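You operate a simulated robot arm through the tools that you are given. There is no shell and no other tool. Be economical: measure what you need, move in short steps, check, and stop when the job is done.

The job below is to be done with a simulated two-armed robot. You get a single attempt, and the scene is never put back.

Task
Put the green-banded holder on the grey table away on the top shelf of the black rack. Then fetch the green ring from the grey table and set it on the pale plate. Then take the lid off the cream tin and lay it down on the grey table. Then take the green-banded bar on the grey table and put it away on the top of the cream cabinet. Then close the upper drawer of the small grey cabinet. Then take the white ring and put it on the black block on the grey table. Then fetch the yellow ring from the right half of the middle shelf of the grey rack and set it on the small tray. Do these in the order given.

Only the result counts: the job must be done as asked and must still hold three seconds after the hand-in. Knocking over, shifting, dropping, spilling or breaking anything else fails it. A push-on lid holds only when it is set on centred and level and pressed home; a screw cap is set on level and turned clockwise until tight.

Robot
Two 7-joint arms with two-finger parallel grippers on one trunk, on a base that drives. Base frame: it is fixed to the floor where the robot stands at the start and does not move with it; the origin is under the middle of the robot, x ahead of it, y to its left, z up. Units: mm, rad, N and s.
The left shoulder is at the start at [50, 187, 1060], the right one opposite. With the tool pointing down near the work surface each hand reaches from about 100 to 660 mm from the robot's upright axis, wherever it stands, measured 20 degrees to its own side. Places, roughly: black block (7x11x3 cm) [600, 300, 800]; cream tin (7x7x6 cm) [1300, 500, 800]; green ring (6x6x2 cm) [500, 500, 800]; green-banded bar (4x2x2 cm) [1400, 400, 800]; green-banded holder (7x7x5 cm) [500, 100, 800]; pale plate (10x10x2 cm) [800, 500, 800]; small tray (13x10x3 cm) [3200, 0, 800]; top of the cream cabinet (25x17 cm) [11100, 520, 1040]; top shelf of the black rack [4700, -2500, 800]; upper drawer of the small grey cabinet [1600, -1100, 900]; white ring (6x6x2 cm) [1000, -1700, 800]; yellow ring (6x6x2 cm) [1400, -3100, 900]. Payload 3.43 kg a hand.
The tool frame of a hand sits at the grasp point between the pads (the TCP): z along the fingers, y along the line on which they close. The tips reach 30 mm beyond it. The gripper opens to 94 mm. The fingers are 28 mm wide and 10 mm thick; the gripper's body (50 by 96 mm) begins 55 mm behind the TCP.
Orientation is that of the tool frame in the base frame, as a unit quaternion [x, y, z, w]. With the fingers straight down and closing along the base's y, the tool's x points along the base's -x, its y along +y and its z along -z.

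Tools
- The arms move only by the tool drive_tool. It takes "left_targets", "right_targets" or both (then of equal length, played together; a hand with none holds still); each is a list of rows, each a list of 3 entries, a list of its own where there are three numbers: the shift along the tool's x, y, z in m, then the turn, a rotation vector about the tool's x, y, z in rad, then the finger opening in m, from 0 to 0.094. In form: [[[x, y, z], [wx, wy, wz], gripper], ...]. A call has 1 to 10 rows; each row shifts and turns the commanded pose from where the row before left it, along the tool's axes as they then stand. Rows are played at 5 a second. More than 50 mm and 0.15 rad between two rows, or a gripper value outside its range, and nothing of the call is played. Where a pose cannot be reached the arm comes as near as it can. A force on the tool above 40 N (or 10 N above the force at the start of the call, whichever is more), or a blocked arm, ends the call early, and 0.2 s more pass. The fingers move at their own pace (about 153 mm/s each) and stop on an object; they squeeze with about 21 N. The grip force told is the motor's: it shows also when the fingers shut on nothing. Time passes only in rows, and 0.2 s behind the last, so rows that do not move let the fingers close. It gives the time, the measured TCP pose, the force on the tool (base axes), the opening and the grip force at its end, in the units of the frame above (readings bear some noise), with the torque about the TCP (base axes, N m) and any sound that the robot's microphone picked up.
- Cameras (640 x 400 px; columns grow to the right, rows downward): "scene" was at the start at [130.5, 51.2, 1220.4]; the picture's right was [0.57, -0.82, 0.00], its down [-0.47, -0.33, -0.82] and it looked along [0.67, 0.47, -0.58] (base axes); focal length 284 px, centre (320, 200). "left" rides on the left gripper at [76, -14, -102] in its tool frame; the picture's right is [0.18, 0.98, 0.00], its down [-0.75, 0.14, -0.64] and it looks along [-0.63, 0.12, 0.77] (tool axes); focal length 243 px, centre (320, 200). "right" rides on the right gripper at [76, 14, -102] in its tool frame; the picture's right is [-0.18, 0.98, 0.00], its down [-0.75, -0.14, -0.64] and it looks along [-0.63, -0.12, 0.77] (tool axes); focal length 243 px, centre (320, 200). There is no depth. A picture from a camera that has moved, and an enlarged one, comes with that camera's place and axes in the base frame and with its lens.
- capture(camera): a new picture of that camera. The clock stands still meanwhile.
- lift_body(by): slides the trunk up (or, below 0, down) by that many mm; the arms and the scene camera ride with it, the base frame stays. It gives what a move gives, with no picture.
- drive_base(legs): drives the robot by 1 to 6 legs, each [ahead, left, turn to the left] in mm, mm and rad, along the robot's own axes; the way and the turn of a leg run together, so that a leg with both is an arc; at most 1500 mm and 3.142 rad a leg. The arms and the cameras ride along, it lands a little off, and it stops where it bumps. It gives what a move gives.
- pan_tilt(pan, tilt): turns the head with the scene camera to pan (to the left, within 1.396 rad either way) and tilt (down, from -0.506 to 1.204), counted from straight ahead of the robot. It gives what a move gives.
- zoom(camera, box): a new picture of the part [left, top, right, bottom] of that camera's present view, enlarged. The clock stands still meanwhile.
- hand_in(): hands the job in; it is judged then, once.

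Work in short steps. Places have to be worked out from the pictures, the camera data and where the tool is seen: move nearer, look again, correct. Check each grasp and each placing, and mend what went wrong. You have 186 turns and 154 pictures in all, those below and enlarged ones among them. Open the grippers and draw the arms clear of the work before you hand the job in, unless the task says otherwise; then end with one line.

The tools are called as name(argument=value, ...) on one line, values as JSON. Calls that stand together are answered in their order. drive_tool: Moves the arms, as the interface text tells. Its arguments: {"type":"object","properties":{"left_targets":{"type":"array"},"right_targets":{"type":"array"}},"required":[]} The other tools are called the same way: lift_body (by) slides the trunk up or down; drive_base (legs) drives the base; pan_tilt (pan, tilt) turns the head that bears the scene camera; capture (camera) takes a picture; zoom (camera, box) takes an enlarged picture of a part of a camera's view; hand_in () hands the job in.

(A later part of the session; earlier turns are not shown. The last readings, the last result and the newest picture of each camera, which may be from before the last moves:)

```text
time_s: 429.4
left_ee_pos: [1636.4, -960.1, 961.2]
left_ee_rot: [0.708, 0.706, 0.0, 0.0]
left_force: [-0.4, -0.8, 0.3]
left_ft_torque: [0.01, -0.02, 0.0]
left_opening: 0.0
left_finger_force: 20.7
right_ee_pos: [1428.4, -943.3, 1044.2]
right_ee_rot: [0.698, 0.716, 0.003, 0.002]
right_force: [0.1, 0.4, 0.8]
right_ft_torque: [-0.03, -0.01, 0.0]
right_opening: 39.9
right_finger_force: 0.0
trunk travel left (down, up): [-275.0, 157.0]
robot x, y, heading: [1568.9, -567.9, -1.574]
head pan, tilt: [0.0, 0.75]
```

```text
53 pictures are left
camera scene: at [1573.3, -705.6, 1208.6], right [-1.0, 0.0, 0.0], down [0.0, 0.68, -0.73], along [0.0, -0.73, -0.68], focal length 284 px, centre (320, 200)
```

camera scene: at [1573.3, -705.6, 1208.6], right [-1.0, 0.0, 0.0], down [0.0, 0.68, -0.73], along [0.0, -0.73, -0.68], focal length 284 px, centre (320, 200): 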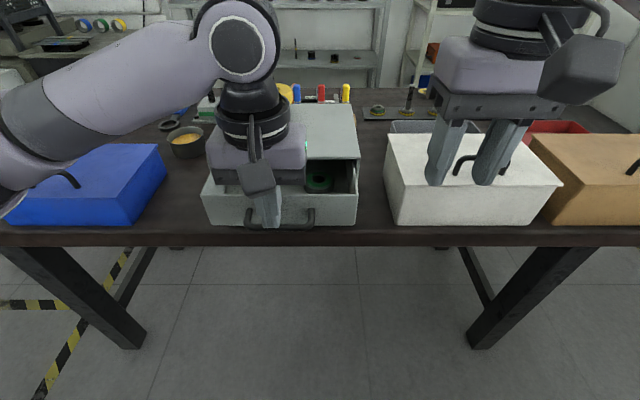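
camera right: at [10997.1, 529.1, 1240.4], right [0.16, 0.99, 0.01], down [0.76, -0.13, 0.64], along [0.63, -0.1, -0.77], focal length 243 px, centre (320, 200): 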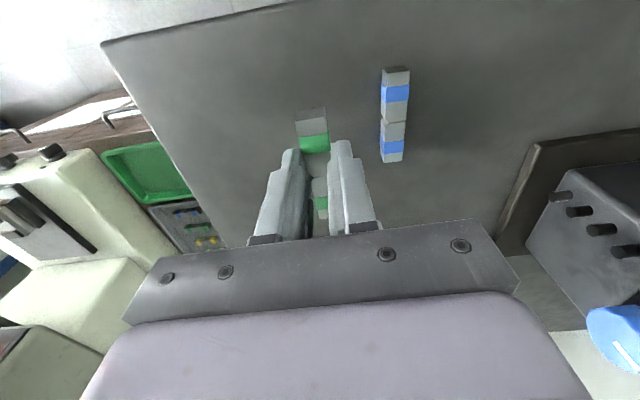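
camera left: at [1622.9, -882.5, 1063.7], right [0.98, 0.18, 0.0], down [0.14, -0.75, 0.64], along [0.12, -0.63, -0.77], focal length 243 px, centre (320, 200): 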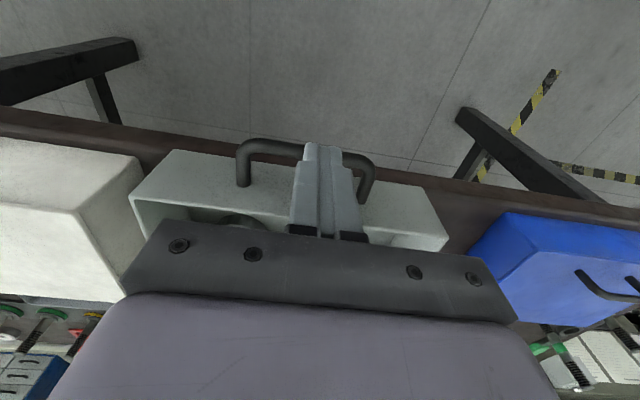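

Triangulated: drawer front top at y≈-995, z≈950; handle bar at y≈-960, z≈924, x≈1627. Back up, lower so the closed fingers face the handle, and push gently toward -y.

drive_tool(left_targets=[[[0.04, -0.008, 0], [0, 0, 0], 0.0], [[0, 0, 0.031], [0, 0, 0], 0.0], [[-0.01, 0, 0], [0, 0, 0], 0.0], [[-0.01, 0, 0], [0, 0, 0], 0.0], [[-0.01, 0, 0], [0, 0, 0], 0.0], [[-0.01, 0, 0], [0, 0, 0], 0.0], [[0, 0, 0], [0, 0, 0], 0.0]])

capture(camera="scene")

```text
time_s: 430.9
left_ee_pos: [1631.8, -958.0, 929.7]
left_ee_rot: [0.709, 0.706, -0.001, -0.001]
left_force: [-0.4, 0.3, -0.3]
left_ft_torque: [0.01, 0.0, 0.0]
left_opening: 0.0
left_finger_force: 21.3
right_ee_pos: [1430.0, -942.9, 1044.8]
right_ee_rot: [0.698, 0.716, 0.003, 0.002]
right_force: [-0.1, 1.0, -0.3]
right_ft_torque: [-0.02, 0.04, 0.0]
right_opening: 40.2
right_finger_force: 0.0
trunk travel left (down, up): [-275.0, 157.0]
robot x, y, heading: [1573.5, -567.4, -1.57]
head pan, tilt: [0.0, 0.75]
```

```text
52 pictures are left
camera scene: at [1573.7, -705.5, 1208.7], right [-1.0, 0.0, 0.0], down [0.0, 0.68, -0.73], along [0.0, -0.73, -0.68], focal length 284 px, centre (320, 200)
```

scene: 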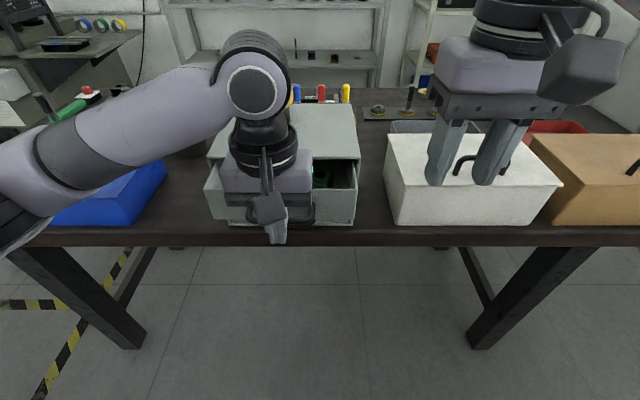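

No contact yet. Continue pushing in 10 mm rows.

drive_tool(left_targets=[[[-0.01, 0, 0], [0, 0, 0], 0.0], [[-0.01, 0, 0], [0, 0, 0], 0.0], [[-0.01, 0, 0], [0, 0, 0], 0.0], [[0, 0, 0], [0, 0, 0], 0.0]])

zoom(camera="scene", box=[170, 90, 394, 260])

```text
time_s: 431.9
left_ee_pos: [1629.1, -988.9, 930.9]
left_ee_rot: [0.709, 0.705, -0.001, -0.001]
left_force: [-0.6, 0.7, 0.6]
left_ft_torque: [0.01, -0.03, 0.0]
left_opening: 0.0
left_finger_force: 20.5
right_ee_pos: [1428.7, -942.8, 1045.4]
right_ee_rot: [0.698, 0.717, 0.004, 0.002]
right_force: [-0.5, -0.4, 0.0]
right_ft_torque: [-0.01, 0.01, 0.01]
right_opening: 40.1
right_finger_force: 0.1
trunk travel left (down, up): [-275.0, 157.0]
robot x, y, heading: [1572.7, -564.9, -1.569]
head pan, tilt: [0.0, 0.75]
```

```text
2.35 times, centred on (282, 175) of scene
camera zoom: at [1573.7, -705.4, 1208.7], right [-1.0, 0.0, 0.0], down [0.0, 0.68, -0.73], along [0.0, -0.73, -0.68], focal length 668 px, centre (409, 259)
```

zoom: 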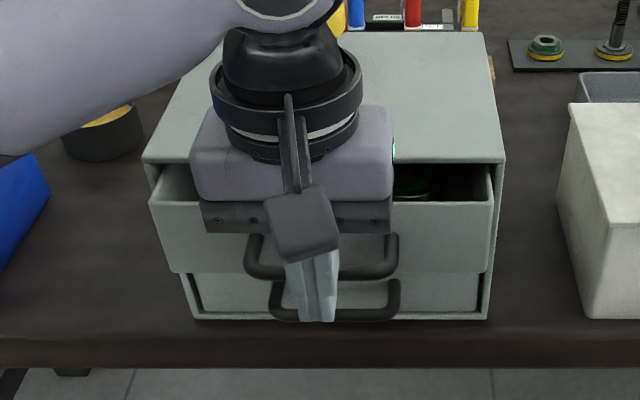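

The drawer is sliding in (low friction); lower handle is safely below the tips. Raise 8 mm and keep pushing.

drive_tool(left_targets=[[[-0.005, 0, -0.008], [0, 0, 0], 0.0], [[-0.01, 0, 0], [0, 0, 0], 0.0], [[-0.01, 0, 0], [0, 0, 0], 0.0], [[-0.005, 0, 0], [0, 0, 0], 0.0], [[0, 0, 0], [0, 0, 0], 0.0]])

zoom(camera="scene", box=[170, 90, 394, 260])

```text
time_s: 433.1
left_ee_pos: [1629.9, -1019.8, 937.5]
left_ee_rot: [0.709, 0.706, -0.001, -0.001]
left_force: [-0.5, 0.2, -0.4]
left_ft_torque: [0.0, -0.01, 0.03]
left_opening: 0.0
left_finger_force: 21.0
right_ee_pos: [1427.6, -941.8, 1046.0]
right_ee_rot: [0.698, 0.716, 0.003, 0.002]
right_force: [0.4, -0.6, 0.8]
right_ft_torque: [0.0, -0.03, 0.02]
right_opening: 39.9
right_finger_force: 0.0
trunk travel left (down, up): [-275.0, 157.0]
robot x, y, heading: [1578.3, -566.2, -1.569]
head pan, tilt: [0.0, 0.75]
```

```text
2.35 times, centred on (282, 175) of scene
camera zoom: at [1573.7, -705.4, 1208.7], right [-1.0, 0.0, 0.0], down [0.0, 0.68, -0.73], along [0.0, -0.73, -0.68], focal length 668 px, centre (409, 259)
```

zoom: 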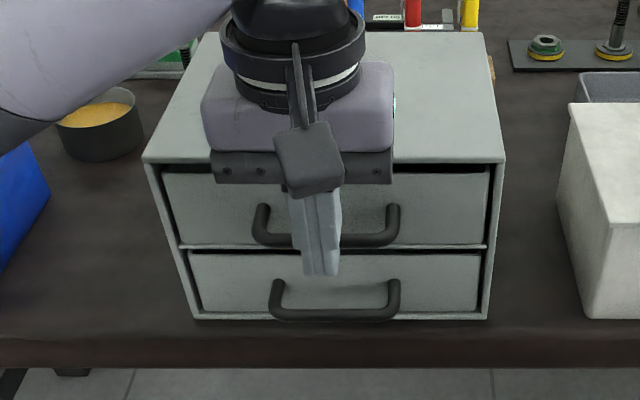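

Nearly flush. Push a few more mm until it resists.

drive_tool(left_targets=[[[-0.004, 0, 0], [0, 0, 0], 0.0], [[-0.004, 0, 0], [0, 0, 0], 0.0], [[0, 0, 0], [0, 0, 0], 0.0]])

zoom(camera="scene", box=[200, 130, 344, 240])

```text
time_s: 433.9
left_ee_pos: [1629.9, -1022.4, 937.8]
left_ee_rot: [0.711, 0.704, 0.002, -0.001]
left_force: [6.9, 32.5, -3.2]
left_ft_torque: [0.77, -0.5, 0.09]
left_opening: 0.0
left_finger_force: 21.4
right_ee_pos: [1429.9, -939.8, 1047.5]
right_ee_rot: [0.697, 0.717, 0.001, 0.003]
right_force: [0.0, 0.2, -0.2]
right_ft_torque: [-0.02, 0.03, -0.01]
right_opening: 39.8
right_finger_force: 0.1
trunk travel left (down, up): [-275.0, 157.0]
robot x, y, heading: [1577.7, -565.1, -1.569]
head pan, tilt: [0.0, 0.75]
```

```text
3.64 times, centred on (272, 185) of scene
camera zoom: at [1574.3, -702.3, 1209.0], right [-1.0, 0.0, 0.0], down [0.0, 0.68, -0.73], along [0.0, -0.73, -0.68], focal length 1033 px, centre (494, 254)
```

zoom: 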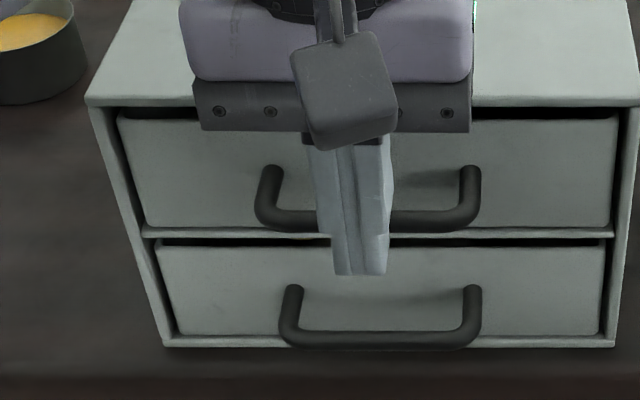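

Resistance of 32 N: the drawer is fully shut. Retract the left hand to its side, and turn back to heading 0.

drive_tool(left_targets=[[[0.03, 0, 0], [0, 0, 0], 0.0], [[0.045, 0, 0], [0, 0, 0], 0.0], [[0.03, 0, -0.03], [0, 0, 0], 0.0], [[0.01, 0.04, -0.015], [0, 0, 0], 0.04], [[0.01, 0.045, -0.01], [0, 0, 0], 0.04], [[0.01, 0.045, 0], [0, 0, 0], 0.04], [[0.01, 0.045, 0], [0, 0, 0], 0.04], [[0.01, 0.045, 0], [0, 0, 0], 0.04], [[0.01, 0.045, 0], [0, 0, 0], 0.094]])

zoom(camera="scene", box=[170, 90, 394, 260])

drive_base(legs=[[0, 0, 1.57], [-1190, -10, 0]])

pan_tilt(pan=-1.0, tilt=0.5)

capture(camera="scene")

```text
time_s: 435.9
left_ee_pos: [1896.4, -861.4, 992.4]
left_ee_rot: [0.709, 0.705, -0.001, 0.0]
left_force: [0.2, -0.1, -0.2]
left_ft_torque: [0.01, 0.01, -0.01]
left_opening: 94.0
left_finger_force: 0.0
right_ee_pos: [1429.3, -941.7, 1045.9]
right_ee_rot: [0.697, 0.717, 0.002, 0.002]
right_force: [0.1, -1.2, -0.4]
right_ft_torque: [-0.01, 0.01, -0.02]
right_opening: 39.9
right_finger_force: 0.1
trunk travel left (down, up): [-275.0, 157.0]
robot x, y, heading: [1572.2, -562.7, -1.569]
head pan, tilt: [0.0, 0.75]
```

```text
2.35 times, centred on (282, 175) of scene
camera zoom: at [1573.9, -705.2, 1208.7], right [-1.0, 0.0, 0.0], down [0.0, 0.68, -0.73], along [0.0, -0.73, -0.68], focal length 668 px, centre (409, 259)
```

zoom: 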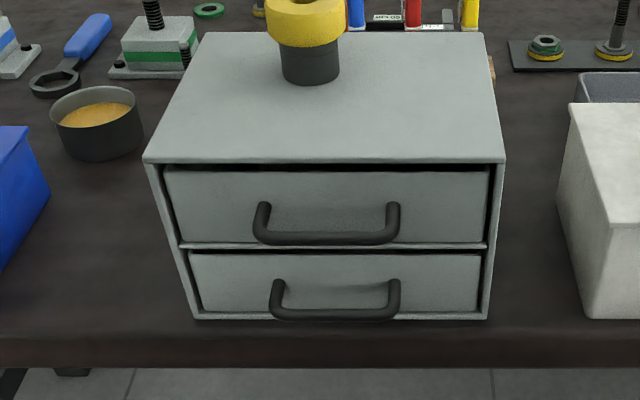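

```text
time_s: 445.9
left_ee_pos: [660.5, -243.0, 993.3]
left_ee_rot: [0.012, 1.0, -0.001, 0.0]
left_force: [-0.4, 1.1, 0.1]
left_ft_torque: [-0.03, -0.04, 0.0]
left_opening: 93.9
left_finger_force: 0.0
right_ee_pos: [731.7, -711.6, 1044.9]
right_ee_rot: [-0.003, 1.0, 0.003, -0.001]
right_force: [-0.4, 0.3, -0.1]
right_ft_torque: [-0.01, 0.02, 0.0]
right_opening: 39.8
right_finger_force: 0.2
trunk travel left (down, up): [-275.0, 157.0]
robot x, y, heading: [353.1, -558.5, -0.024]
head pan, tilt: [0.0, 0.75]
```

```text
time_s: 447.2
left_ee_pos: [660.8, -243.1, 992.7]
left_ee_rot: [0.012, 1.0, 0.0, 0.0]
left_force: [0.3, 0.3, 0.4]
left_ft_torque: [-0.01, 0.03, 0.0]
left_opening: 94.2
left_finger_force: 0.0
right_ee_pos: [730.9, -710.6, 1045.6]
right_ee_rot: [-0.004, 1.0, 0.004, -0.001]
right_force: [-0.2, -0.9, -0.1]
right_ft_torque: [0.01, 0.03, -0.04]
right_opening: 40.1
right_finger_force: 0.0
trunk travel left (down, up): [-275.0, 157.0]
robot x, y, heading: [356.6, -559.8, -0.021]
head pan, tilt: [-1.0, 0.499]
```

```text
47 pictures are left
camera scene: at [462.7, -636.3, 1230.6], right [-0.85, -0.53, 0.0], down [-0.25, 0.41, -0.88], along [0.46, -0.75, -0.48], focal length 284 px, centre (320, 200)
```

scene: 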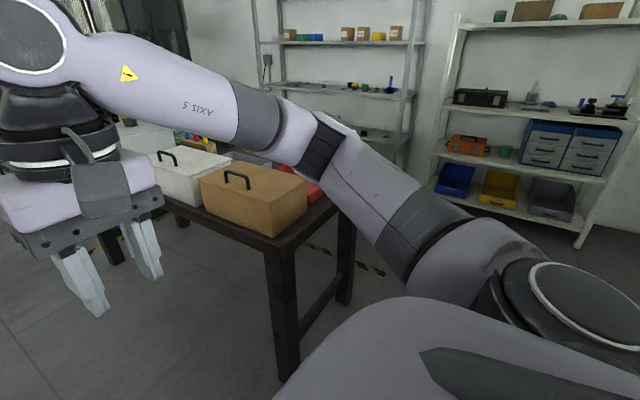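

Drawer confirmed shut. The brown table's near end is at x≈890. Sliding right to y≈-1550 to see the white ring.

drive_base(legs=[[0, -980, 0.021]])

pan_tilt(pan=0.1, tilt=0.6)

capture(camera="scene")

```text
time_s: 456.2
left_ee_pos: [647.0, -1221.4, 993.2]
left_ee_rot: [-0.003, 1.0, -0.001, -0.001]
left_force: [0.2, 0.3, 0.3]
left_ft_torque: [0.01, 0.0, 0.02]
left_opening: 94.1
left_finger_force: 0.0
right_ee_pos: [731.3, -1687.3, 1045.8]
right_ee_rot: [-0.019, 1.0, 0.004, -0.001]
right_force: [1.4, 0.1, -0.6]
right_ft_torque: [0.01, 0.0, -0.03]
right_opening: 40.1
right_finger_force: 0.1
trunk travel left (down, up): [-275.0, 157.0]
robot x, y, heading: [355.2, -1546.8, 0.015]
head pan, tilt: [-1.0, 0.499]
```

```text
time_s: 457.5
left_ee_pos: [647.2, -1222.1, 992.6]
left_ee_rot: [-0.004, 1.0, -0.001, 0.0]
left_force: [-0.1, -0.5, -0.4]
left_ft_torque: [-0.02, 0.02, 0.0]
left_opening: 94.0
left_finger_force: 0.1
right_ee_pos: [733.0, -1687.5, 1046.0]
right_ee_rot: [-0.02, 1.0, 0.003, -0.001]
right_force: [0.5, 0.1, -0.6]
right_ft_torque: [0.01, -0.02, 0.01]
right_opening: 40.0
right_finger_force: 0.0
trunk travel left (down, up): [-275.0, 157.0]
robot x, y, heading: [351.3, -1549.0, 0.016]
head pan, tilt: [0.099, 0.6]
```

```text
46 pictures are left
camera scene: at [499.3, -1535.8, 1221.5], right [0.11, -0.99, 0.0], down [-0.56, -0.06, -0.83], along [0.82, 0.09, -0.56], focal length 284 px, centre (320, 200)
```

scene: 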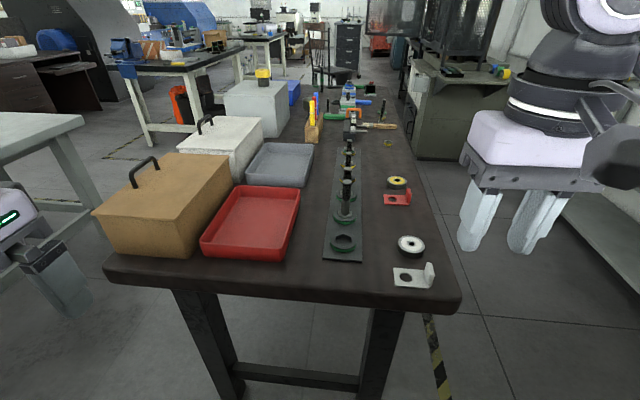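

White ring at about (984,-1686), with an L-bracket in front at x≈900. Drive 100 mm closer and bring the right hand over it.

drive_base(legs=[[100, 0, -0.015]])

drive_tool(right_targets=[[[-0.04, 0, 0], [0, 0, 0], 0.094], [[-0.04, 0, 0.02], [0, 0, 0], 0.094], [[-0.036, 0, 0.03], [0, 0, 0], 0.094], [[-0.036, 0, 0.03], [0, 0, 0], 0.094], [[0, 0, 0.045], [0, 0, 0], 0.094], [[0, 0, 0.045], [0, 0, 0], 0.094], [[0, 0, 0], [0, 0, 0], 0.094]])

capture(camera="right")

capture(camera="scene")

```text
time_s: 458.6
left_ee_pos: [751.5, -1225.7, 993.0]
left_ee_rot: [0.003, 1.0, -0.001, 0.001]
left_force: [0.5, -0.2, -0.7]
left_ft_torque: [0.02, 0.03, 0.0]
left_opening: 94.1
left_finger_force: 0.0
right_ee_pos: [829.3, -1692.7, 1044.9]
right_ee_rot: [-0.012, 1.0, 0.003, 0.0]
right_force: [0.6, 0.6, 0.2]
right_ft_torque: [0.0, 0.0, 0.0]
right_opening: 39.9
right_finger_force: 0.1
trunk travel left (down, up): [-275.0, 157.0]
robot x, y, heading: [450.3, -1544.1, -0.006]
head pan, tilt: [0.099, 0.6]
```

```text
time_s: 460.2
left_ee_pos: [750.5, -1227.2, 993.0]
left_ee_rot: [0.003, 1.0, 0.0, 0.001]
left_force: [-0.5, 0.2, -0.2]
left_ft_torque: [0.01, 0.03, 0.0]
left_opening: 94.1
left_finger_force: 0.0
right_ee_pos: [979.5, -1687.5, 876.0]
right_ee_rot: [-0.012, 1.0, 0.003, 0.0]
right_force: [0.2, -0.7, -0.5]
right_ft_torque: [0.03, -0.02, 0.06]
right_opening: 93.8
right_finger_force: 0.1
trunk travel left (down, up): [-275.0, 157.0]
robot x, y, heading: [452.2, -1547.7, -0.002]
head pan, tilt: [0.099, 0.6]
```

```text
45 pictures are left
camera right: at [903.6, -1675.5, 978.6], right [0.16, 0.99, 0.01], down [0.76, -0.13, 0.64], along [0.63, -0.1, -0.77], focal length 243 px, centre (320, 200)
```

right: 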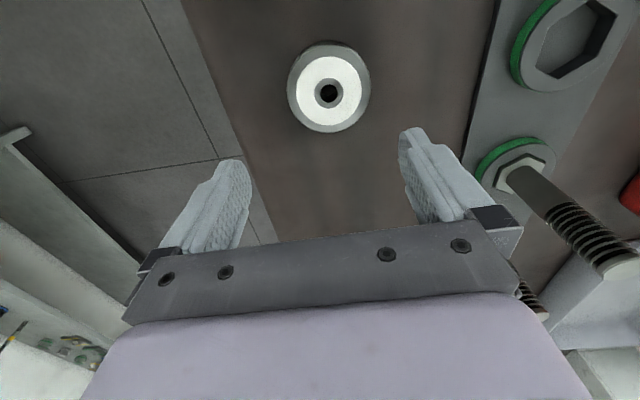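

```text
44 pictures are left
camera scene: at [598.0, -1537.2, 1221.5], right [0.1, -1.0, 0.0], down [-0.56, -0.05, -0.83], along [0.82, 0.08, -0.56], focal length 284 px, centre (320, 200)
```

scene: 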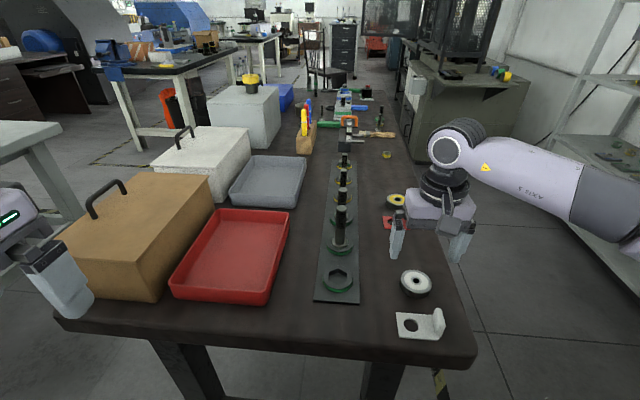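

Triangulated ring top at (950,-1676, 817). Shift and descend to z≈850, then verify.

drive_tool(right_targets=[[[0.0295, 0.011, 0], [0, 0, 0], 0.09], [[0, 0, 0.026], [0, 0, 0], 0.09], [[0, 0, 0], [0, 0, 0], 0.09]])

capture(camera="right")

```text
time_s: 461.1
left_ee_pos: [750.3, -1225.8, 993.5]
left_ee_rot: [0.004, 1.0, -0.001, 0.0]
left_force: [0.2, -0.1, 0.4]
left_ft_torque: [0.0, -0.02, 0.0]
left_opening: 94.0
left_finger_force: 0.1
right_ee_pos: [949.2, -1678.7, 850.3]
right_ee_rot: [-0.012, 1.0, 0.003, -0.001]
right_force: [-0.8, 0.2, -0.5]
right_ft_torque: [0.02, 0.01, 0.01]
right_opening: 90.2
right_finger_force: 0.2
trunk travel left (down, up): [-275.0, 157.0]
robot x, y, heading: [453.2, -1546.1, -0.001]
head pan, tilt: [0.099, 0.6]
```

```text
43 pictures are left
camera right: at [873.0, -1666.0, 952.6], right [0.16, 0.99, 0.01], down [0.76, -0.13, 0.64], along [0.63, -0.1, -0.77], focal length 243 px, centre (320, 200)
```

right: 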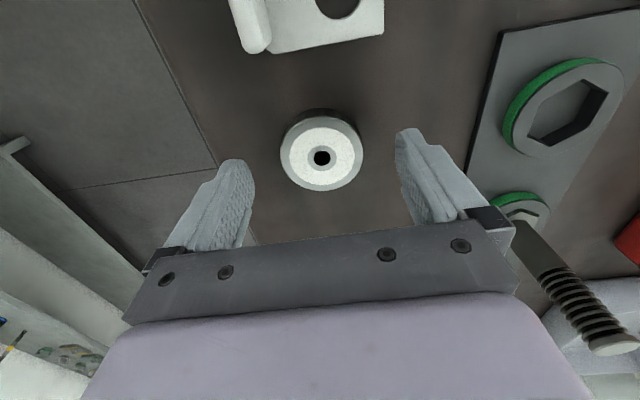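

Centred. Descend 20 mm, close, and lift.

drive_tool(right_targets=[[[0, 0.001, 0.012], [0, 0, 0], 0.09], [[0, 0, 0.008], [0, 0, 0], 0.09], [[0, 0, 0], [0, 0, 0], 0.09], [[0, 0, 0], [0, 0, 0], 0.03], [[0, 0, 0], [0, 0, 0], 0.03], [[0, 0, 0], [0, 0, 0], 0.03], [[0, 0, -0.03], [0, 0, 0], 0.03], [[0, 0, -0.045], [0, 0, 0], 0.03], [[0, 0, -0.045], [0, 0, 0], 0.03], [[0, 0, -0.045], [0, 0, 0], 0.03]])

capture(camera="right")

```text
time_s: 463.2
left_ee_pos: [750.3, -1225.0, 993.0]
left_ee_rot: [0.003, 1.0, 0.0, 0.0]
left_force: [-0.2, -0.4, 0.6]
left_ft_torque: [-0.02, 0.0, 0.01]
left_opening: 94.0
left_finger_force: 0.1
right_ee_pos: [951.6, -1677.6, 995.3]
right_ee_rot: [-0.012, 1.0, 0.002, -0.001]
right_force: [-0.6, 0.0, -1.3]
right_ft_torque: [0.02, 0.02, -0.01]
right_opening: 52.1
right_finger_force: 20.6
trunk travel left (down, up): [-275.0, 157.0]
robot x, y, heading: [449.8, -1544.3, -0.002]
head pan, tilt: [0.099, 0.6]
```

```text
42 pictures are left
camera right: at [875.3, -1665.7, 1098.6], right [0.16, 0.99, 0.01], down [0.76, -0.13, 0.64], along [0.63, -0.1, -0.77], focal length 243 px, centre (320, 200)
```

right: 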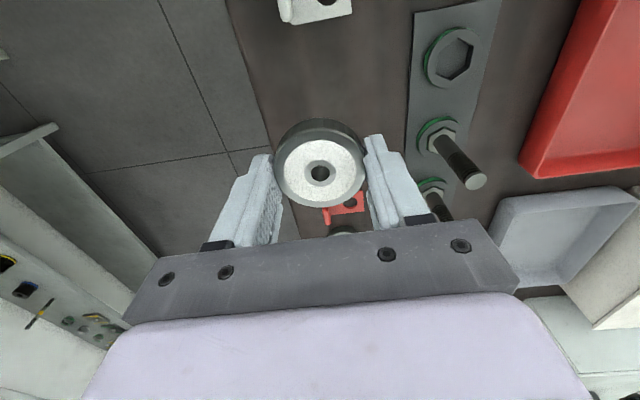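

Ring held. Tuck the hand, back out to x≈0, and slide left to y≈480 in front of the grey table.

drive_tool(right_targets=[[[0.04, 0, -0.01], [0, 0, 0], 0.03], [[0.045, 0, -0.01], [0, 0, 0], 0.03], [[0.045, 0, 0], [0, 0, 0], 0.03]])

drive_base(legs=[[-450, 0, 0], [0, 1000, 0], [0, 1020, 0]])

pan_tilt(pan=0.0, tilt=0.7)

capture(camera="scene")

```text
time_s: 464.1
left_ee_pos: [749.9, -1225.4, 992.9]
left_ee_rot: [0.004, 1.0, 0.0, 0.0]
left_force: [0.0, 0.0, 0.0]
left_ft_torque: [-0.01, -0.02, -0.01]
left_opening: 94.0
left_finger_force: 0.1
right_ee_pos: [821.5, -1683.0, 1016.1]
right_ee_rot: [-0.011, 1.0, 0.004, 0.001]
right_force: [0.2, -0.3, -1.8]
right_ft_torque: [-0.02, 0.01, -0.08]
right_opening: 52.1
right_finger_force: 21.0
trunk travel left (down, up): [-275.0, 157.0]
robot x, y, heading: [451.8, -1547.0, -0.003]
head pan, tilt: [0.099, 0.6]
```

```text
time_s: 484.4
left_ee_pos: [325.3, 801.6, 992.8]
left_ee_rot: [0.012, 1.0, -0.001, 0.0]
left_force: [0.0, 0.4, -0.1]
left_ft_torque: [-0.02, -0.04, -0.02]
left_opening: 94.0
left_finger_force: 0.1
right_ee_pos: [389.2, 344.5, 1014.9]
right_ee_rot: [-0.003, 1.0, 0.004, -0.001]
right_force: [0.3, 0.0, -1.4]
right_ft_torque: [0.03, -0.05, -0.02]
right_opening: 52.1
right_finger_force: 20.8
trunk travel left (down, up): [-275.0, 157.0]
robot x, y, heading: [19.9, 488.5, -0.021]
head pan, tilt: [0.099, 0.6]
```

```text
time_s: 485.1
left_ee_pos: [326.8, 802.8, 992.7]
left_ee_rot: [0.011, 1.0, -0.001, 0.0]
left_force: [-0.8, -0.5, 0.4]
left_ft_torque: [-0.03, -0.02, 0.0]
left_opening: 94.1
left_finger_force: 0.0
right_ee_pos: [389.7, 344.5, 1015.5]
right_ee_rot: [-0.004, 1.0, 0.004, -0.001]
right_force: [-0.3, 0.5, -1.4]
right_ft_torque: [0.01, -0.02, -0.01]
right_opening: 52.3
right_finger_force: 21.1
trunk travel left (down, up): [-275.0, 157.0]
robot x, y, heading: [24.1, 485.4, -0.022]
head pan, tilt: [0.0, 0.7]
```

```text
41 pictures are left
camera scene: at [165.0, 485.1, 1212.9], right [-0.02, -1.0, 0.0], down [-0.64, 0.01, -0.77], along [0.77, -0.01, -0.64], focal length 284 px, centre (320, 200)
```

scene: 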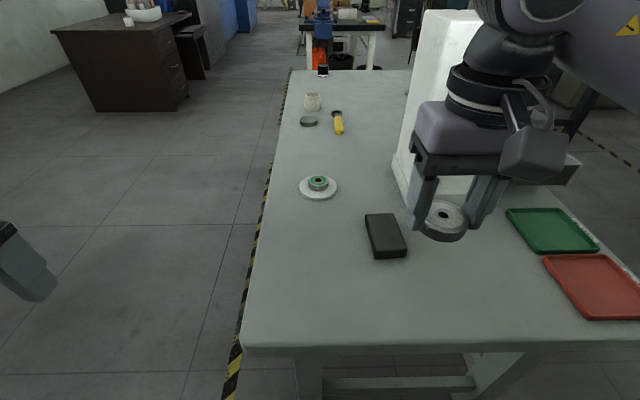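

Everything on the table is in order. Block centre ≈(580, 343). Moving the ring above it.

drive_tool(right_targets=[[[-0.04, 0, 0.01], [0, 0, 0], 0.03], [[-0.04, 0, 0.025], [0, 0, 0], 0.03], [[-0.04, 0, 0.025], [0, 0, 0], 0.03], [[-0.035, 0, 0.03], [0, 0, 0], 0.03], [[-0.035, 0, 0.03], [0, 0, 0], 0.03], [[0, 0, 0.03], [0, 0, 0], 0.03], [[0, 0, 0], [0, 0, 0], 0.03]])

capture(camera="right")

zoom(camera="scene", box=[300, 150, 460, 270])

```text
time_s: 486.7
left_ee_pos: [327.1, 804.1, 992.2]
left_ee_rot: [0.012, 1.0, 0.0, 0.0]
left_force: [0.4, 0.5, 0.0]
left_ft_torque: [-0.01, 0.04, 0.0]
left_opening: 94.0
left_finger_force: 0.1
right_ee_pos: [579.4, 346.3, 865.9]
right_ee_rot: [-0.003, 1.0, 0.003, -0.001]
right_force: [0.2, -0.2, -2.2]
right_ft_torque: [-0.01, 0.0, 0.04]
right_opening: 51.9
right_finger_force: 20.8
trunk travel left (down, up): [-275.0, 157.0]
robot x, y, heading: [20.8, 486.1, -0.018]
head pan, tilt: [0.0, 0.7]
```

```text
40 pictures are left
camera right: at [504.1, 359.8, 969.0], right [0.18, 0.98, 0.01], down [0.76, -0.14, 0.64], along [0.63, -0.11, -0.77], focal length 243 px, centre (320, 200)
```

right: 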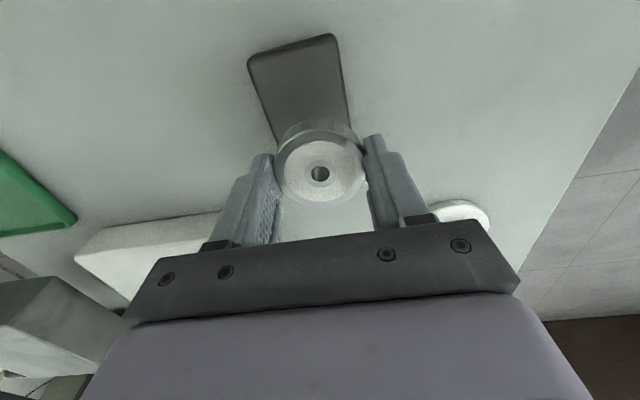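

```text
3.33 times, centred on (380, 210) of scene
camera zoom: at [165.1, 485.1, 1212.9], right [-0.02, -1.0, 0.0], down [-0.64, 0.01, -0.76], along [0.76, -0.01, -0.64], focal length 947 px, centre (120, 167)
```

zoom: 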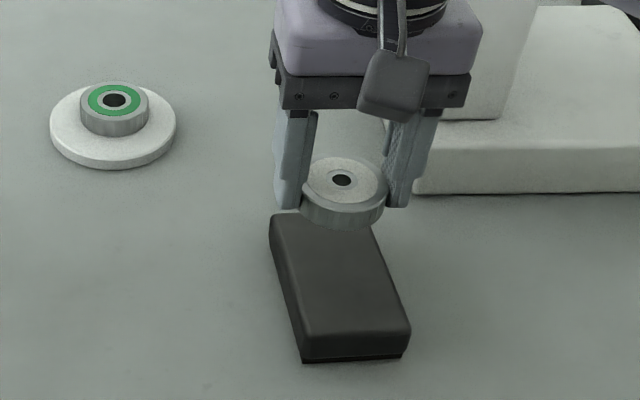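

Block centre ≈(580, 342). Shift -4 mm in y and lower toward contact (expected z≈815).

drive_tool(right_targets=[[[0, -0.004, 0.02], [0, 0, 0], 0.03], [[0, 0, 0.02], [0, 0, 0], 0.03], [[0, 0, 0.004], [0, 0, 0], 0.03], [[0, 0, 0], [0, 0, 0], 0.03]])

zoom(camera="scene", box=[300, 150, 460, 270])

```text
time_s: 487.7
left_ee_pos: [325.9, 802.5, 992.9]
left_ee_rot: [0.012, 1.0, -0.002, 0.0]
left_force: [-0.1, -0.1, -0.1]
left_ft_torque: [0.03, -0.01, 0.0]
left_opening: 93.9
left_finger_force: 0.0
right_ee_pos: [578.0, 343.5, 820.4]
right_ee_rot: [-0.004, 1.0, 0.003, 0.0]
right_force: [-0.2, -0.3, -1.3]
right_ft_torque: [0.02, -0.03, 0.0]
right_opening: 51.9
right_finger_force: 21.4
trunk travel left (down, up): [-275.0, 157.0]
robot x, y, heading: [23.9, 488.2, -0.018]
head pan, tilt: [0.0, 0.7]
```

```text
3.33 times, centred on (380, 210) of scene
camera zoom: at [165.1, 485.1, 1212.9], right [-0.02, -1.0, 0.0], down [-0.64, 0.01, -0.76], along [0.76, -0.01, -0.64], focal length 947 px, centre (120, 167)
```

zoom: 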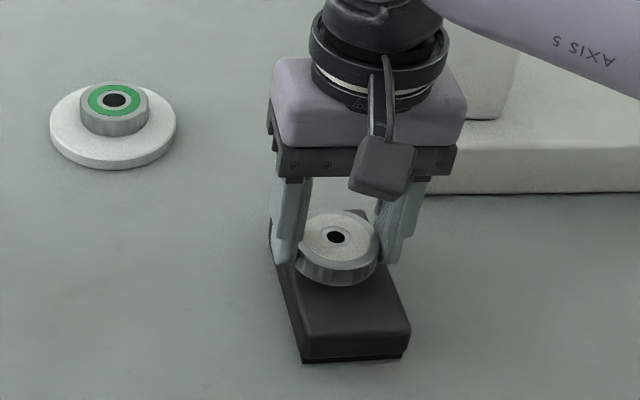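

drive_tool(right_targets=[[[0, 0, 0.002], [0, 0, 0], 0.03], [[0, 0, 0.002], [0, 0, 0], 0.03], [[0, 0, 0], [0, 0, 0], 0.03]])

drive_tool(right_targets=[[[0, 0, 0.002], [0, 0, 0], 0.03], [[0, 0, 0], [0, 0, 0], 0.03]])

```text
time_s: 488.5
left_ee_pos: [326.2, 802.5, 992.6]
left_ee_rot: [0.012, 1.0, -0.001, 0.0]
left_force: [0.1, 0.1, 1.0]
left_ft_torque: [-0.03, 0.01, 0.0]
left_opening: 93.9
left_finger_force: 0.1
right_ee_pos: [578.4, 342.3, 815.3]
right_ee_rot: [-0.003, 1.0, 0.004, -0.001]
right_force: [-0.1, 0.0, -1.7]
right_ft_torque: [0.01, 0.0, 0.03]
right_opening: 51.9
right_finger_force: 21.4
trunk travel left (down, up): [-275.0, 157.0]
robot x, y, heading: [17.6, 485.6, -0.017]
head pan, tilt: [0.0, 0.7]
```

```text
time_s: 489.1
left_ee_pos: [325.3, 802.5, 993.0]
left_ee_rot: [0.012, 1.0, -0.001, 0.0]
left_force: [1.1, 1.0, -0.3]
left_ft_torque: [0.04, 0.01, 0.0]
left_opening: 94.0
left_finger_force: 0.1
right_ee_pos: [579.1, 343.5, 815.1]
right_ee_rot: [-0.004, 1.0, 0.003, 0.0]
right_force: [0.8, -0.9, -2.4]
right_ft_torque: [0.0, 0.0, 0.04]
right_opening: 52.3
right_finger_force: 21.5
trunk travel left (down, up): [-275.0, 157.0]
robot x, y, heading: [26.4, 488.4, -0.02]
head pan, tilt: [0.0, 0.7]
```

drive_tool(right_targets=[[[0, 0, 0.002], [0, 0, 0], 0.03], [[0, 0, 0.001], [0, 0, 0], 0.03], [[0, 0, 0], [0, 0, 0], 0.03]])

drive_tool(right_targets=[[[0, 0, 0.001], [0, 0, 0], 0.03], [[0, 0, 0], [0, 0, 0], 0.03]])

```text
time_s: 489.9
left_ee_pos: [326.5, 803.5, 992.9]
left_ee_rot: [0.013, 1.0, 0.0, -0.001]
left_force: [-0.4, -0.2, 0.6]
left_ft_torque: [0.01, -0.02, 0.01]
left_opening: 93.9
left_finger_force: 0.0
right_ee_pos: [579.9, 343.4, 811.5]
right_ee_rot: [-0.003, 1.0, 0.003, -0.002]
right_force: [0.3, 0.3, -2.4]
right_ft_torque: [0.02, 0.01, -0.03]
right_opening: 52.4
right_finger_force: 20.6
trunk travel left (down, up): [-275.0, 157.0]
robot x, y, heading: [22.8, 485.9, -0.018]
head pan, tilt: [0.0, 0.7]
```

```text
time_s: 490.5
left_ee_pos: [325.9, 803.7, 993.2]
left_ee_rot: [0.012, 1.0, -0.001, 0.001]
left_force: [0.5, -0.9, -0.1]
left_ft_torque: [0.02, 0.03, 0.0]
left_opening: 93.7
left_finger_force: 0.0
right_ee_pos: [579.6, 343.9, 811.0]
right_ee_rot: [-0.003, 1.0, 0.003, -0.001]
right_force: [0.4, 0.1, -1.0]
right_ft_torque: [0.01, -0.01, 0.01]
right_opening: 52.0
right_finger_force: 20.5
trunk travel left (down, up): [-275.0, 157.0]
robot x, y, heading: [19.9, 483.9, -0.02]
head pan, tilt: [0.0, 0.7]
```

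Still hanging free; a few more millimetres down in 1 mm steps.

drive_tool(right_targets=[[[0, 0, 0.001], [0, 0, 0], 0.03], [[0, 0, 0.001], [0, 0, 0], 0.03], [[0, 0, 0], [0, 0, 0], 0.03]])

zoom(camera="scene", box=[340, 180, 440, 255])

```text
time_s: 491.3
left_ee_pos: [326.5, 802.1, 992.0]
left_ee_rot: [0.012, 1.0, 0.0, -0.001]
left_force: [0.2, 0.1, -0.5]
left_ft_torque: [0.02, 0.02, 0.01]
left_opening: 94.1
left_finger_force: 0.0
right_ee_pos: [579.5, 341.9, 809.6]
right_ee_rot: [-0.004, 1.0, 0.003, -0.001]
right_force: [-0.9, 0.3, -0.5]
right_ft_torque: [-0.03, -0.03, -0.01]
right_opening: 52.0
right_finger_force: 20.6
trunk travel left (down, up): [-275.0, 157.0]
robot x, y, heading: [21.3, 486.7, -0.017]
head pan, tilt: [0.0, 0.7]
```

```text
5.33 times, centred on (390, 218) of scene
camera zoom: at [165.0, 485.1, 1212.9], right [-0.02, -1.0, 0.0], down [-0.64, 0.01, -0.76], along [0.76, -0.01, -0.64], focal length 1515 px, centre (-53, 107)
```

zoom: 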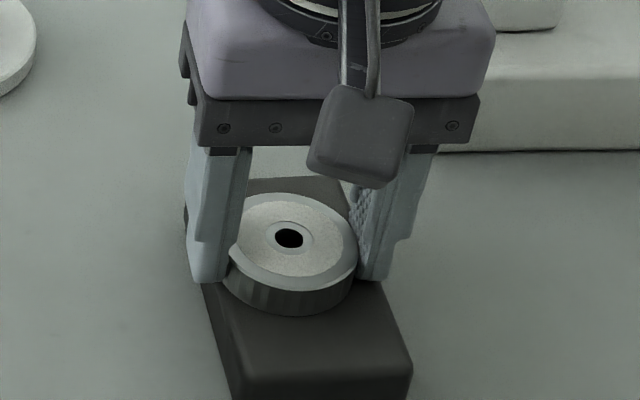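

drive_tool(right_targets=[[[0, 0, 0.001], [0, 0, 0], 0.03], [[0, 0, 0.001], [0, 0, 0], 0.03], [[0, 0, 0], [0, 0, 0], 0.03]])

```text
time_s: 492.1
left_ee_pos: [325.2, 803.3, 993.9]
left_ee_rot: [0.012, 1.0, -0.001, 0.001]
left_force: [-1.0, 0.2, -0.5]
left_ft_torque: [0.03, 0.02, 0.0]
left_opening: 94.2
left_finger_force: 0.0
right_ee_pos: [579.5, 343.7, 809.8]
right_ee_rot: [-0.004, 1.0, 0.003, 0.0]
right_force: [0.8, -1.9, 10.0]
right_ft_torque: [-0.32, -0.03, -0.02]
right_opening: 51.7
right_finger_force: 20.8
trunk travel left (down, up): [-275.0, 157.0]
robot x, y, heading: [18.5, 484.4, -0.023]
head pan, tilt: [0.0, 0.7]
```

Contact (10 N). Ease 1.5 mm, open to 70 mm, rise and retract.

drive_tool(right_targets=[[[0, 0, -0.0015], [0, 0, 0], 0.03], [[0, 0, 0], [0, 0, 0], 0.058], [[0, 0, 0], [0, 0, 0], 0.07], [[0, 0, -0.03], [0, 0, 0], 0.07], [[0, 0, -0.045], [0, 0, 0], 0.07], [[0, 0, -0.045], [0, 0, 0], 0.07], [[0, 0, -0.045], [0, 0, 0], 0.07], [[0.03, 0, -0.035], [0, 0, 0], 0.07], [[0.045, 0, 0], [0, 0, 0], 0.07], [[0.045, 0, 0], [0, 0, 0], 0.07]])

capture(camera="scene")

```text
time_s: 494.3
left_ee_pos: [327.0, 802.5, 993.4]
left_ee_rot: [0.013, 1.0, -0.001, 0.0]
left_force: [-0.5, -0.1, 0.0]
left_ft_torque: [-0.01, -0.03, 0.01]
left_opening: 93.9
left_finger_force: 0.0
right_ee_pos: [461.9, 339.3, 1010.7]
right_ee_rot: [-0.003, 1.0, 0.003, 0.0]
right_force: [0.2, 0.3, -0.5]
right_ft_torque: [0.02, -0.01, 0.01]
right_opening: 69.7
right_finger_force: 0.1
trunk travel left (down, up): [-275.0, 157.0]
robot x, y, heading: [22.4, 485.2, -0.018]
head pan, tilt: [0.0, 0.7]
```

```text
36 pictures are left
camera scene: at [164.7, 485.0, 1213.0], right [-0.02, -1.0, 0.0], down [-0.64, 0.01, -0.77], along [0.76, -0.01, -0.64], focal length 284 px, centre (320, 200)
```

scene: 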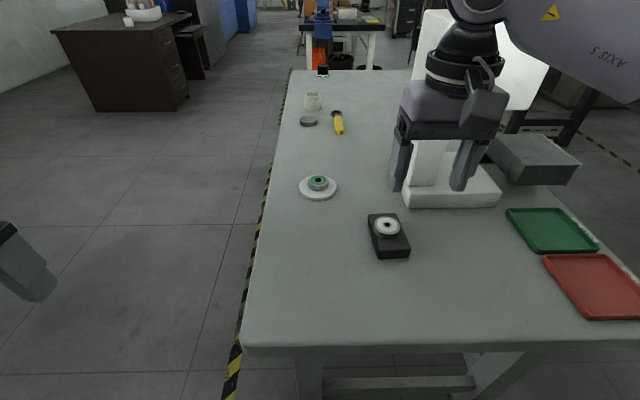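

White ring rests on the block. Now to the grey rack: drive along the x≈50 corridor past the brown table's end, down to y≈-2350.

drive_tool(right_targets=[[[0.045, 0, -0.01], [0, 0, 0], 0.07], [[0.045, 0, -0.01], [0, 0, 0], 0.07]])

drive_base(legs=[[0, -1000, 0.018], [0, -1030, 0], [60, -800, 0]])

pan_tilt(pan=-0.4, tilt=0.3)

capture(camera="scene")

```text
time_s: 494.9
left_ee_pos: [326.2, 802.5, 992.6]
left_ee_rot: [0.012, 1.0, -0.001, 0.001]
left_force: [-0.1, 0.2, 0.2]
left_ft_torque: [0.02, 0.01, -0.02]
left_opening: 94.2
left_finger_force: 0.1
right_ee_pos: [369.4, 338.0, 1032.3]
right_ee_rot: [-0.004, 1.0, 0.003, -0.001]
right_force: [-0.1, -0.1, 0.5]
right_ft_torque: [-0.03, -0.02, -0.04]
right_opening: 70.2
right_finger_force: 0.0
trunk travel left (down, up): [-275.0, 157.0]
robot x, y, heading: [20.0, 485.9, -0.02]
head pan, tilt: [0.0, 0.7]
```

```text
time_s: 520.1
left_ee_pos: [350.5, -2054.4, 993.3]
left_ee_rot: [0.018, 1.0, -0.001, 0.0]
left_force: [0.0, -0.2, 0.2]
left_ft_torque: [0.02, 0.03, -0.03]
left_opening: 94.1
left_finger_force: 0.0
right_ee_pos: [389.1, -2518.6, 1030.5]
right_ee_rot: [0.002, 1.0, 0.003, -0.001]
right_force: [0.3, 0.1, 0.0]
right_ft_torque: [-0.01, 0.0, -0.04]
right_opening: 70.0
right_finger_force: 0.0
trunk travel left (down, up): [-275.0, 157.0]
robot x, y, heading: [48.2, -2369.1, -0.031]
head pan, tilt: [0.0, 0.7]
```

```text
time_s: 521.0
left_ee_pos: [351.0, -2055.0, 992.4]
left_ee_rot: [0.018, 1.0, 0.0, 0.0]
left_force: [0.0, -0.9, 1.0]
left_ft_torque: [-0.03, 0.01, 0.02]
left_opening: 93.9
left_finger_force: 0.0
right_ee_pos: [389.2, -2518.8, 1031.0]
right_ee_rot: [0.003, 1.0, 0.003, -0.001]
right_force: [-0.3, 0.4, 0.4]
right_ft_torque: [0.02, 0.01, -0.01]
right_opening: 70.1
right_finger_force: 0.1
trunk travel left (down, up): [-275.0, 157.0]
robot x, y, heading: [43.4, -2366.9, -0.034]
head pan, tilt: [-0.4, 0.3]
```

```text
35 pictures are left
camera scene: at [185.9, -2406.3, 1249.0], right [-0.42, -0.91, 0.0], down [-0.27, 0.12, -0.95], along [0.87, -0.4, -0.3], focal length 284 px, centre (320, 200)
```

scene: 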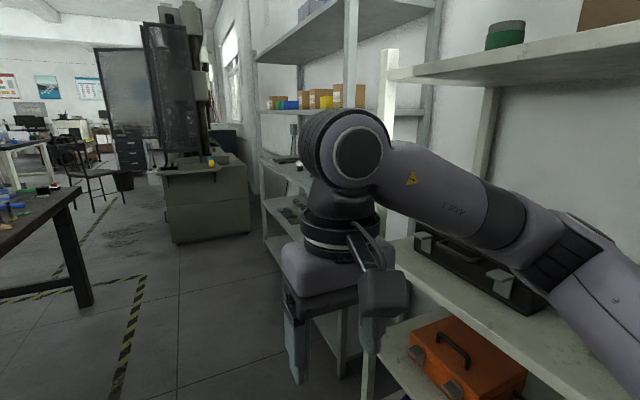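

Grey rack front is at y≈-2930, x≈1130–2250. Drive forward to x≈1550 and turn to face it.

drive_base(legs=[[0, 40, 0.034], [1480, 0, 0], [0, 0, -1.57]])

pan_tilt(pan=0.0, tilt=0.5)

capture(camera="scene")

```text
time_s: 533.0
left_ee_pos: [1861.6, -2615.1, 993.4]
left_ee_rot: [0.711, 0.703, 0.0, 0.0]
left_force: [0.2, 1.0, -0.3]
left_ft_torque: [-0.01, 0.03, 0.02]
left_opening: 94.2
left_finger_force: 0.0
right_ee_pos: [1398.6, -2663.3, 1031.9]
right_ee_rot: [0.701, 0.713, 0.003, 0.002]
right_force: [0.4, 0.6, -0.2]
right_ft_torque: [-0.01, 0.0, -0.02]
right_opening: 70.0
right_finger_force: 0.1
trunk travel left (down, up): [-275.0, 157.0]
robot x, y, heading: [1544.2, -2311.5, -1.581]
head pan, tilt: [-0.4, 0.3]
```

```text
time_s: 533.8
left_ee_pos: [1860.4, -2614.1, 993.8]
left_ee_rot: [0.712, 0.702, -0.001, -0.001]
left_force: [0.0, 0.1, 0.0]
left_ft_torque: [0.02, 0.0, 0.0]
left_opening: 93.7
left_finger_force: 0.0
right_ee_pos: [1398.0, -2663.7, 1031.0]
right_ee_rot: [0.701, 0.713, 0.004, 0.002]
right_force: [-0.2, -0.2, 0.3]
right_ft_torque: [0.0, 0.01, -0.03]
right_opening: 70.1
right_finger_force: 0.0
trunk travel left (down, up): [-275.0, 157.0]
robot x, y, heading: [1545.0, -2311.3, -1.581]
head pan, tilt: [0.0, 0.499]
```

```text
34 pictures are left
camera scene: at [1541.5, -2462.4, 1230.7], right [-1.0, 0.01, 0.0], down [0.0, 0.48, -0.88], along [-0.01, -0.88, -0.48], focal length 284 px, centre (320, 200)
```

scene: 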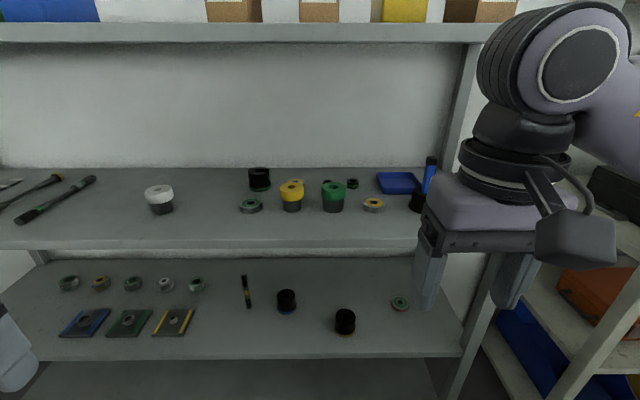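

Yellow ring is at about (1411,-3039) on the middle shelf (z≈890; upper shelf lip at z≈1234). I'll approach with the hand tilted 30° so the wrist stays out of the shelf: drive 180 mm closer, then tilt.

drive_base(legs=[[180, 0, 0.01]])

drive_tool(right_targets=[[[0, 0, 0], [0, -0.131, 0], 0.07], [[0, 0, 0], [0, -0.131, 0], 0.07], [[0, 0, 0], [0, -0.131, 0], 0.07], [[0, 0, 0], [0, -0.131, 0], 0.07], [[0, 0, 0], [0, 0, 0], 0.07]])

capture(camera="right")

capture(camera="scene")

```text
time_s: 535.3
left_ee_pos: [1864.4, -2792.2, 993.6]
left_ee_rot: [0.708, 0.706, 0.0, 0.0]
left_force: [0.1, 0.8, -0.2]
left_ft_torque: [-0.01, -0.01, 0.02]
left_opening: 94.2
left_finger_force: 0.1
right_ee_pos: [1403.1, -2846.3, 1031.0]
right_ee_rot: [0.696, 0.718, 0.003, 0.001]
right_force: [-0.5, 0.2, 0.1]
right_ft_torque: [-0.01, -0.02, 0.01]
right_opening: 69.8
right_finger_force: 0.0
trunk travel left (down, up): [-275.0, 157.0]
robot x, y, heading: [1544.4, -2496.0, -1.567]
head pan, tilt: [0.0, 0.499]
```

```text
time_s: 536.5
left_ee_pos: [1864.6, -2792.6, 993.6]
left_ee_rot: [0.707, 0.707, 0.0, -0.001]
left_force: [-0.5, 0.1, 0.2]
left_ft_torque: [-0.04, -0.05, -0.01]
left_opening: 94.1
left_finger_force: 0.1
right_ee_pos: [1403.2, -2847.7, 1030.6]
right_ee_rot: [0.673, 0.692, -0.178, 0.189]
right_force: [0.3, -0.6, -0.2]
right_ft_torque: [0.0, -0.02, 0.0]
right_opening: 70.2
right_finger_force: 0.1
trunk travel left (down, up): [-275.0, 157.0]
robot x, y, heading: [1542.6, -2495.8, -1.572]
head pan, tilt: [0.0, 0.499]
```

```text
33 pictures are left
camera right: at [1413.6, -2729.0, 1083.5], right [0.99, -0.13, 0.1], down [-0.14, -0.33, 0.93], along [-0.09, -0.93, -0.35], focal length 243 px, centre (320, 200)
```

right: 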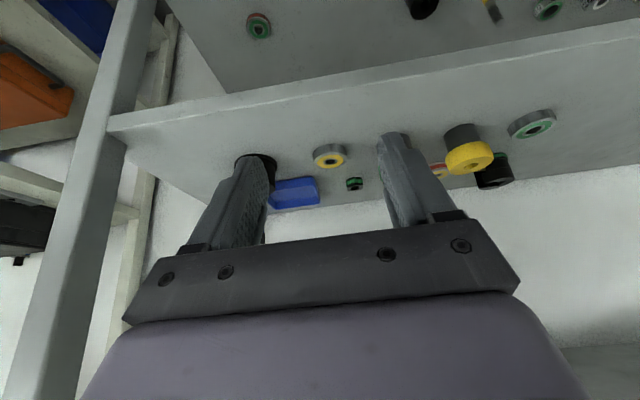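

```text
32 pictures are left
camera scene: at [1543.0, -2643.7, 1230.6], right [-1.0, 0.0, 0.0], down [0.0, 0.48, -0.88], along [0.0, -0.88, -0.48], focal length 284 px, centre (320, 200)
```

scene: 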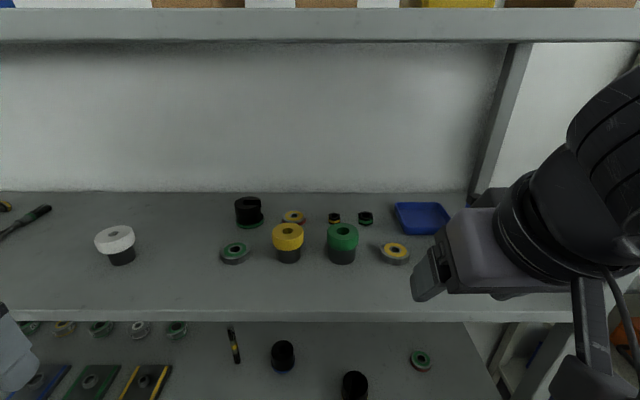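

Triangulated the ring at (1405,-3066), top z≈889 (shelf ≈869). Move to a pre-approach point (1405,-2990,1018) in front of and above it.

drive_tool(right_targets=[[[-0.0388, -0.0008, 0.0274], [0, 0, 0], 0.07], [[-0.0388, -0.0008, 0.0274], [0, 0, 0], 0.07], [[-0.0388, -0.0008, 0.0274], [0, 0, 0], 0.07], [[0, 0, 0], [0, 0, 0], 0.07]])

capture(camera="right")

capture(camera="scene")

```text
time_s: 537.5
left_ee_pos: [1864.1, -2792.0, 992.8]
left_ee_rot: [0.707, 0.707, -0.001, -0.001]
left_force: [-0.2, -0.6, 0.7]
left_ft_torque: [0.02, 0.04, 0.03]
left_opening: 94.2
left_finger_force: 0.1
right_ee_pos: [1403.5, -2991.4, 1016.6]
right_ee_rot: [0.672, 0.694, -0.178, 0.188]
right_force: [0.0, -0.2, -0.4]
right_ft_torque: [0.0, 0.02, 0.03]
right_opening: 69.9
right_finger_force: 0.0
trunk travel left (down, up): [-275.0, 157.0]
robot x, y, heading: [1544.9, -2495.9, -1.571]
head pan, tilt: [0.0, 0.499]
```

```text
31 pictures are left
camera right: at [1414.4, -2873.2, 1068.2], right [0.99, -0.13, 0.1], down [-0.14, -0.34, 0.93], along [-0.09, -0.93, -0.35], focal length 243 px, centre (320, 200)
```

right: 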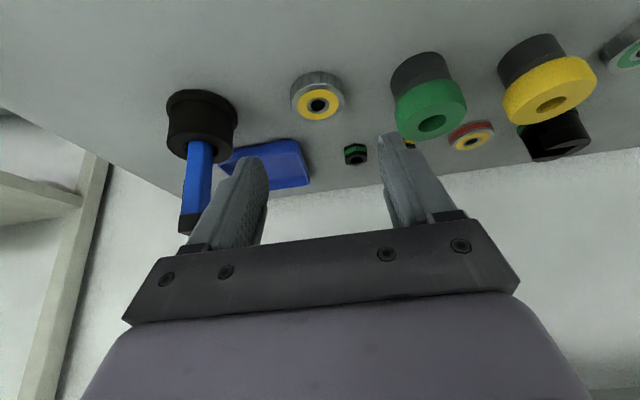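

```text
30 pictures are left
camera scene: at [1543.0, -2643.7, 1230.6], right [-1.0, 0.0, 0.0], down [0.0, 0.48, -0.88], along [0.0, -0.88, -0.48], focal length 284 px, centre (320, 200)
```

scene: 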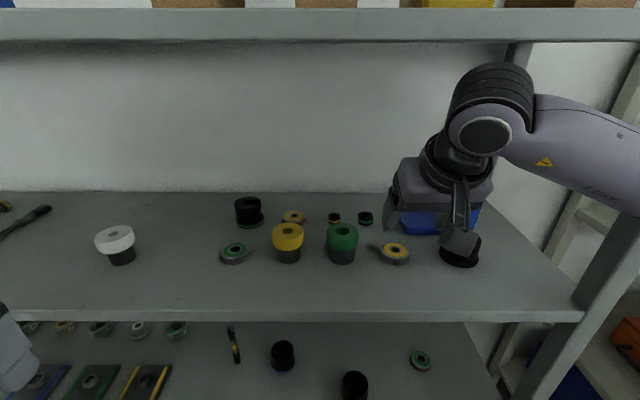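

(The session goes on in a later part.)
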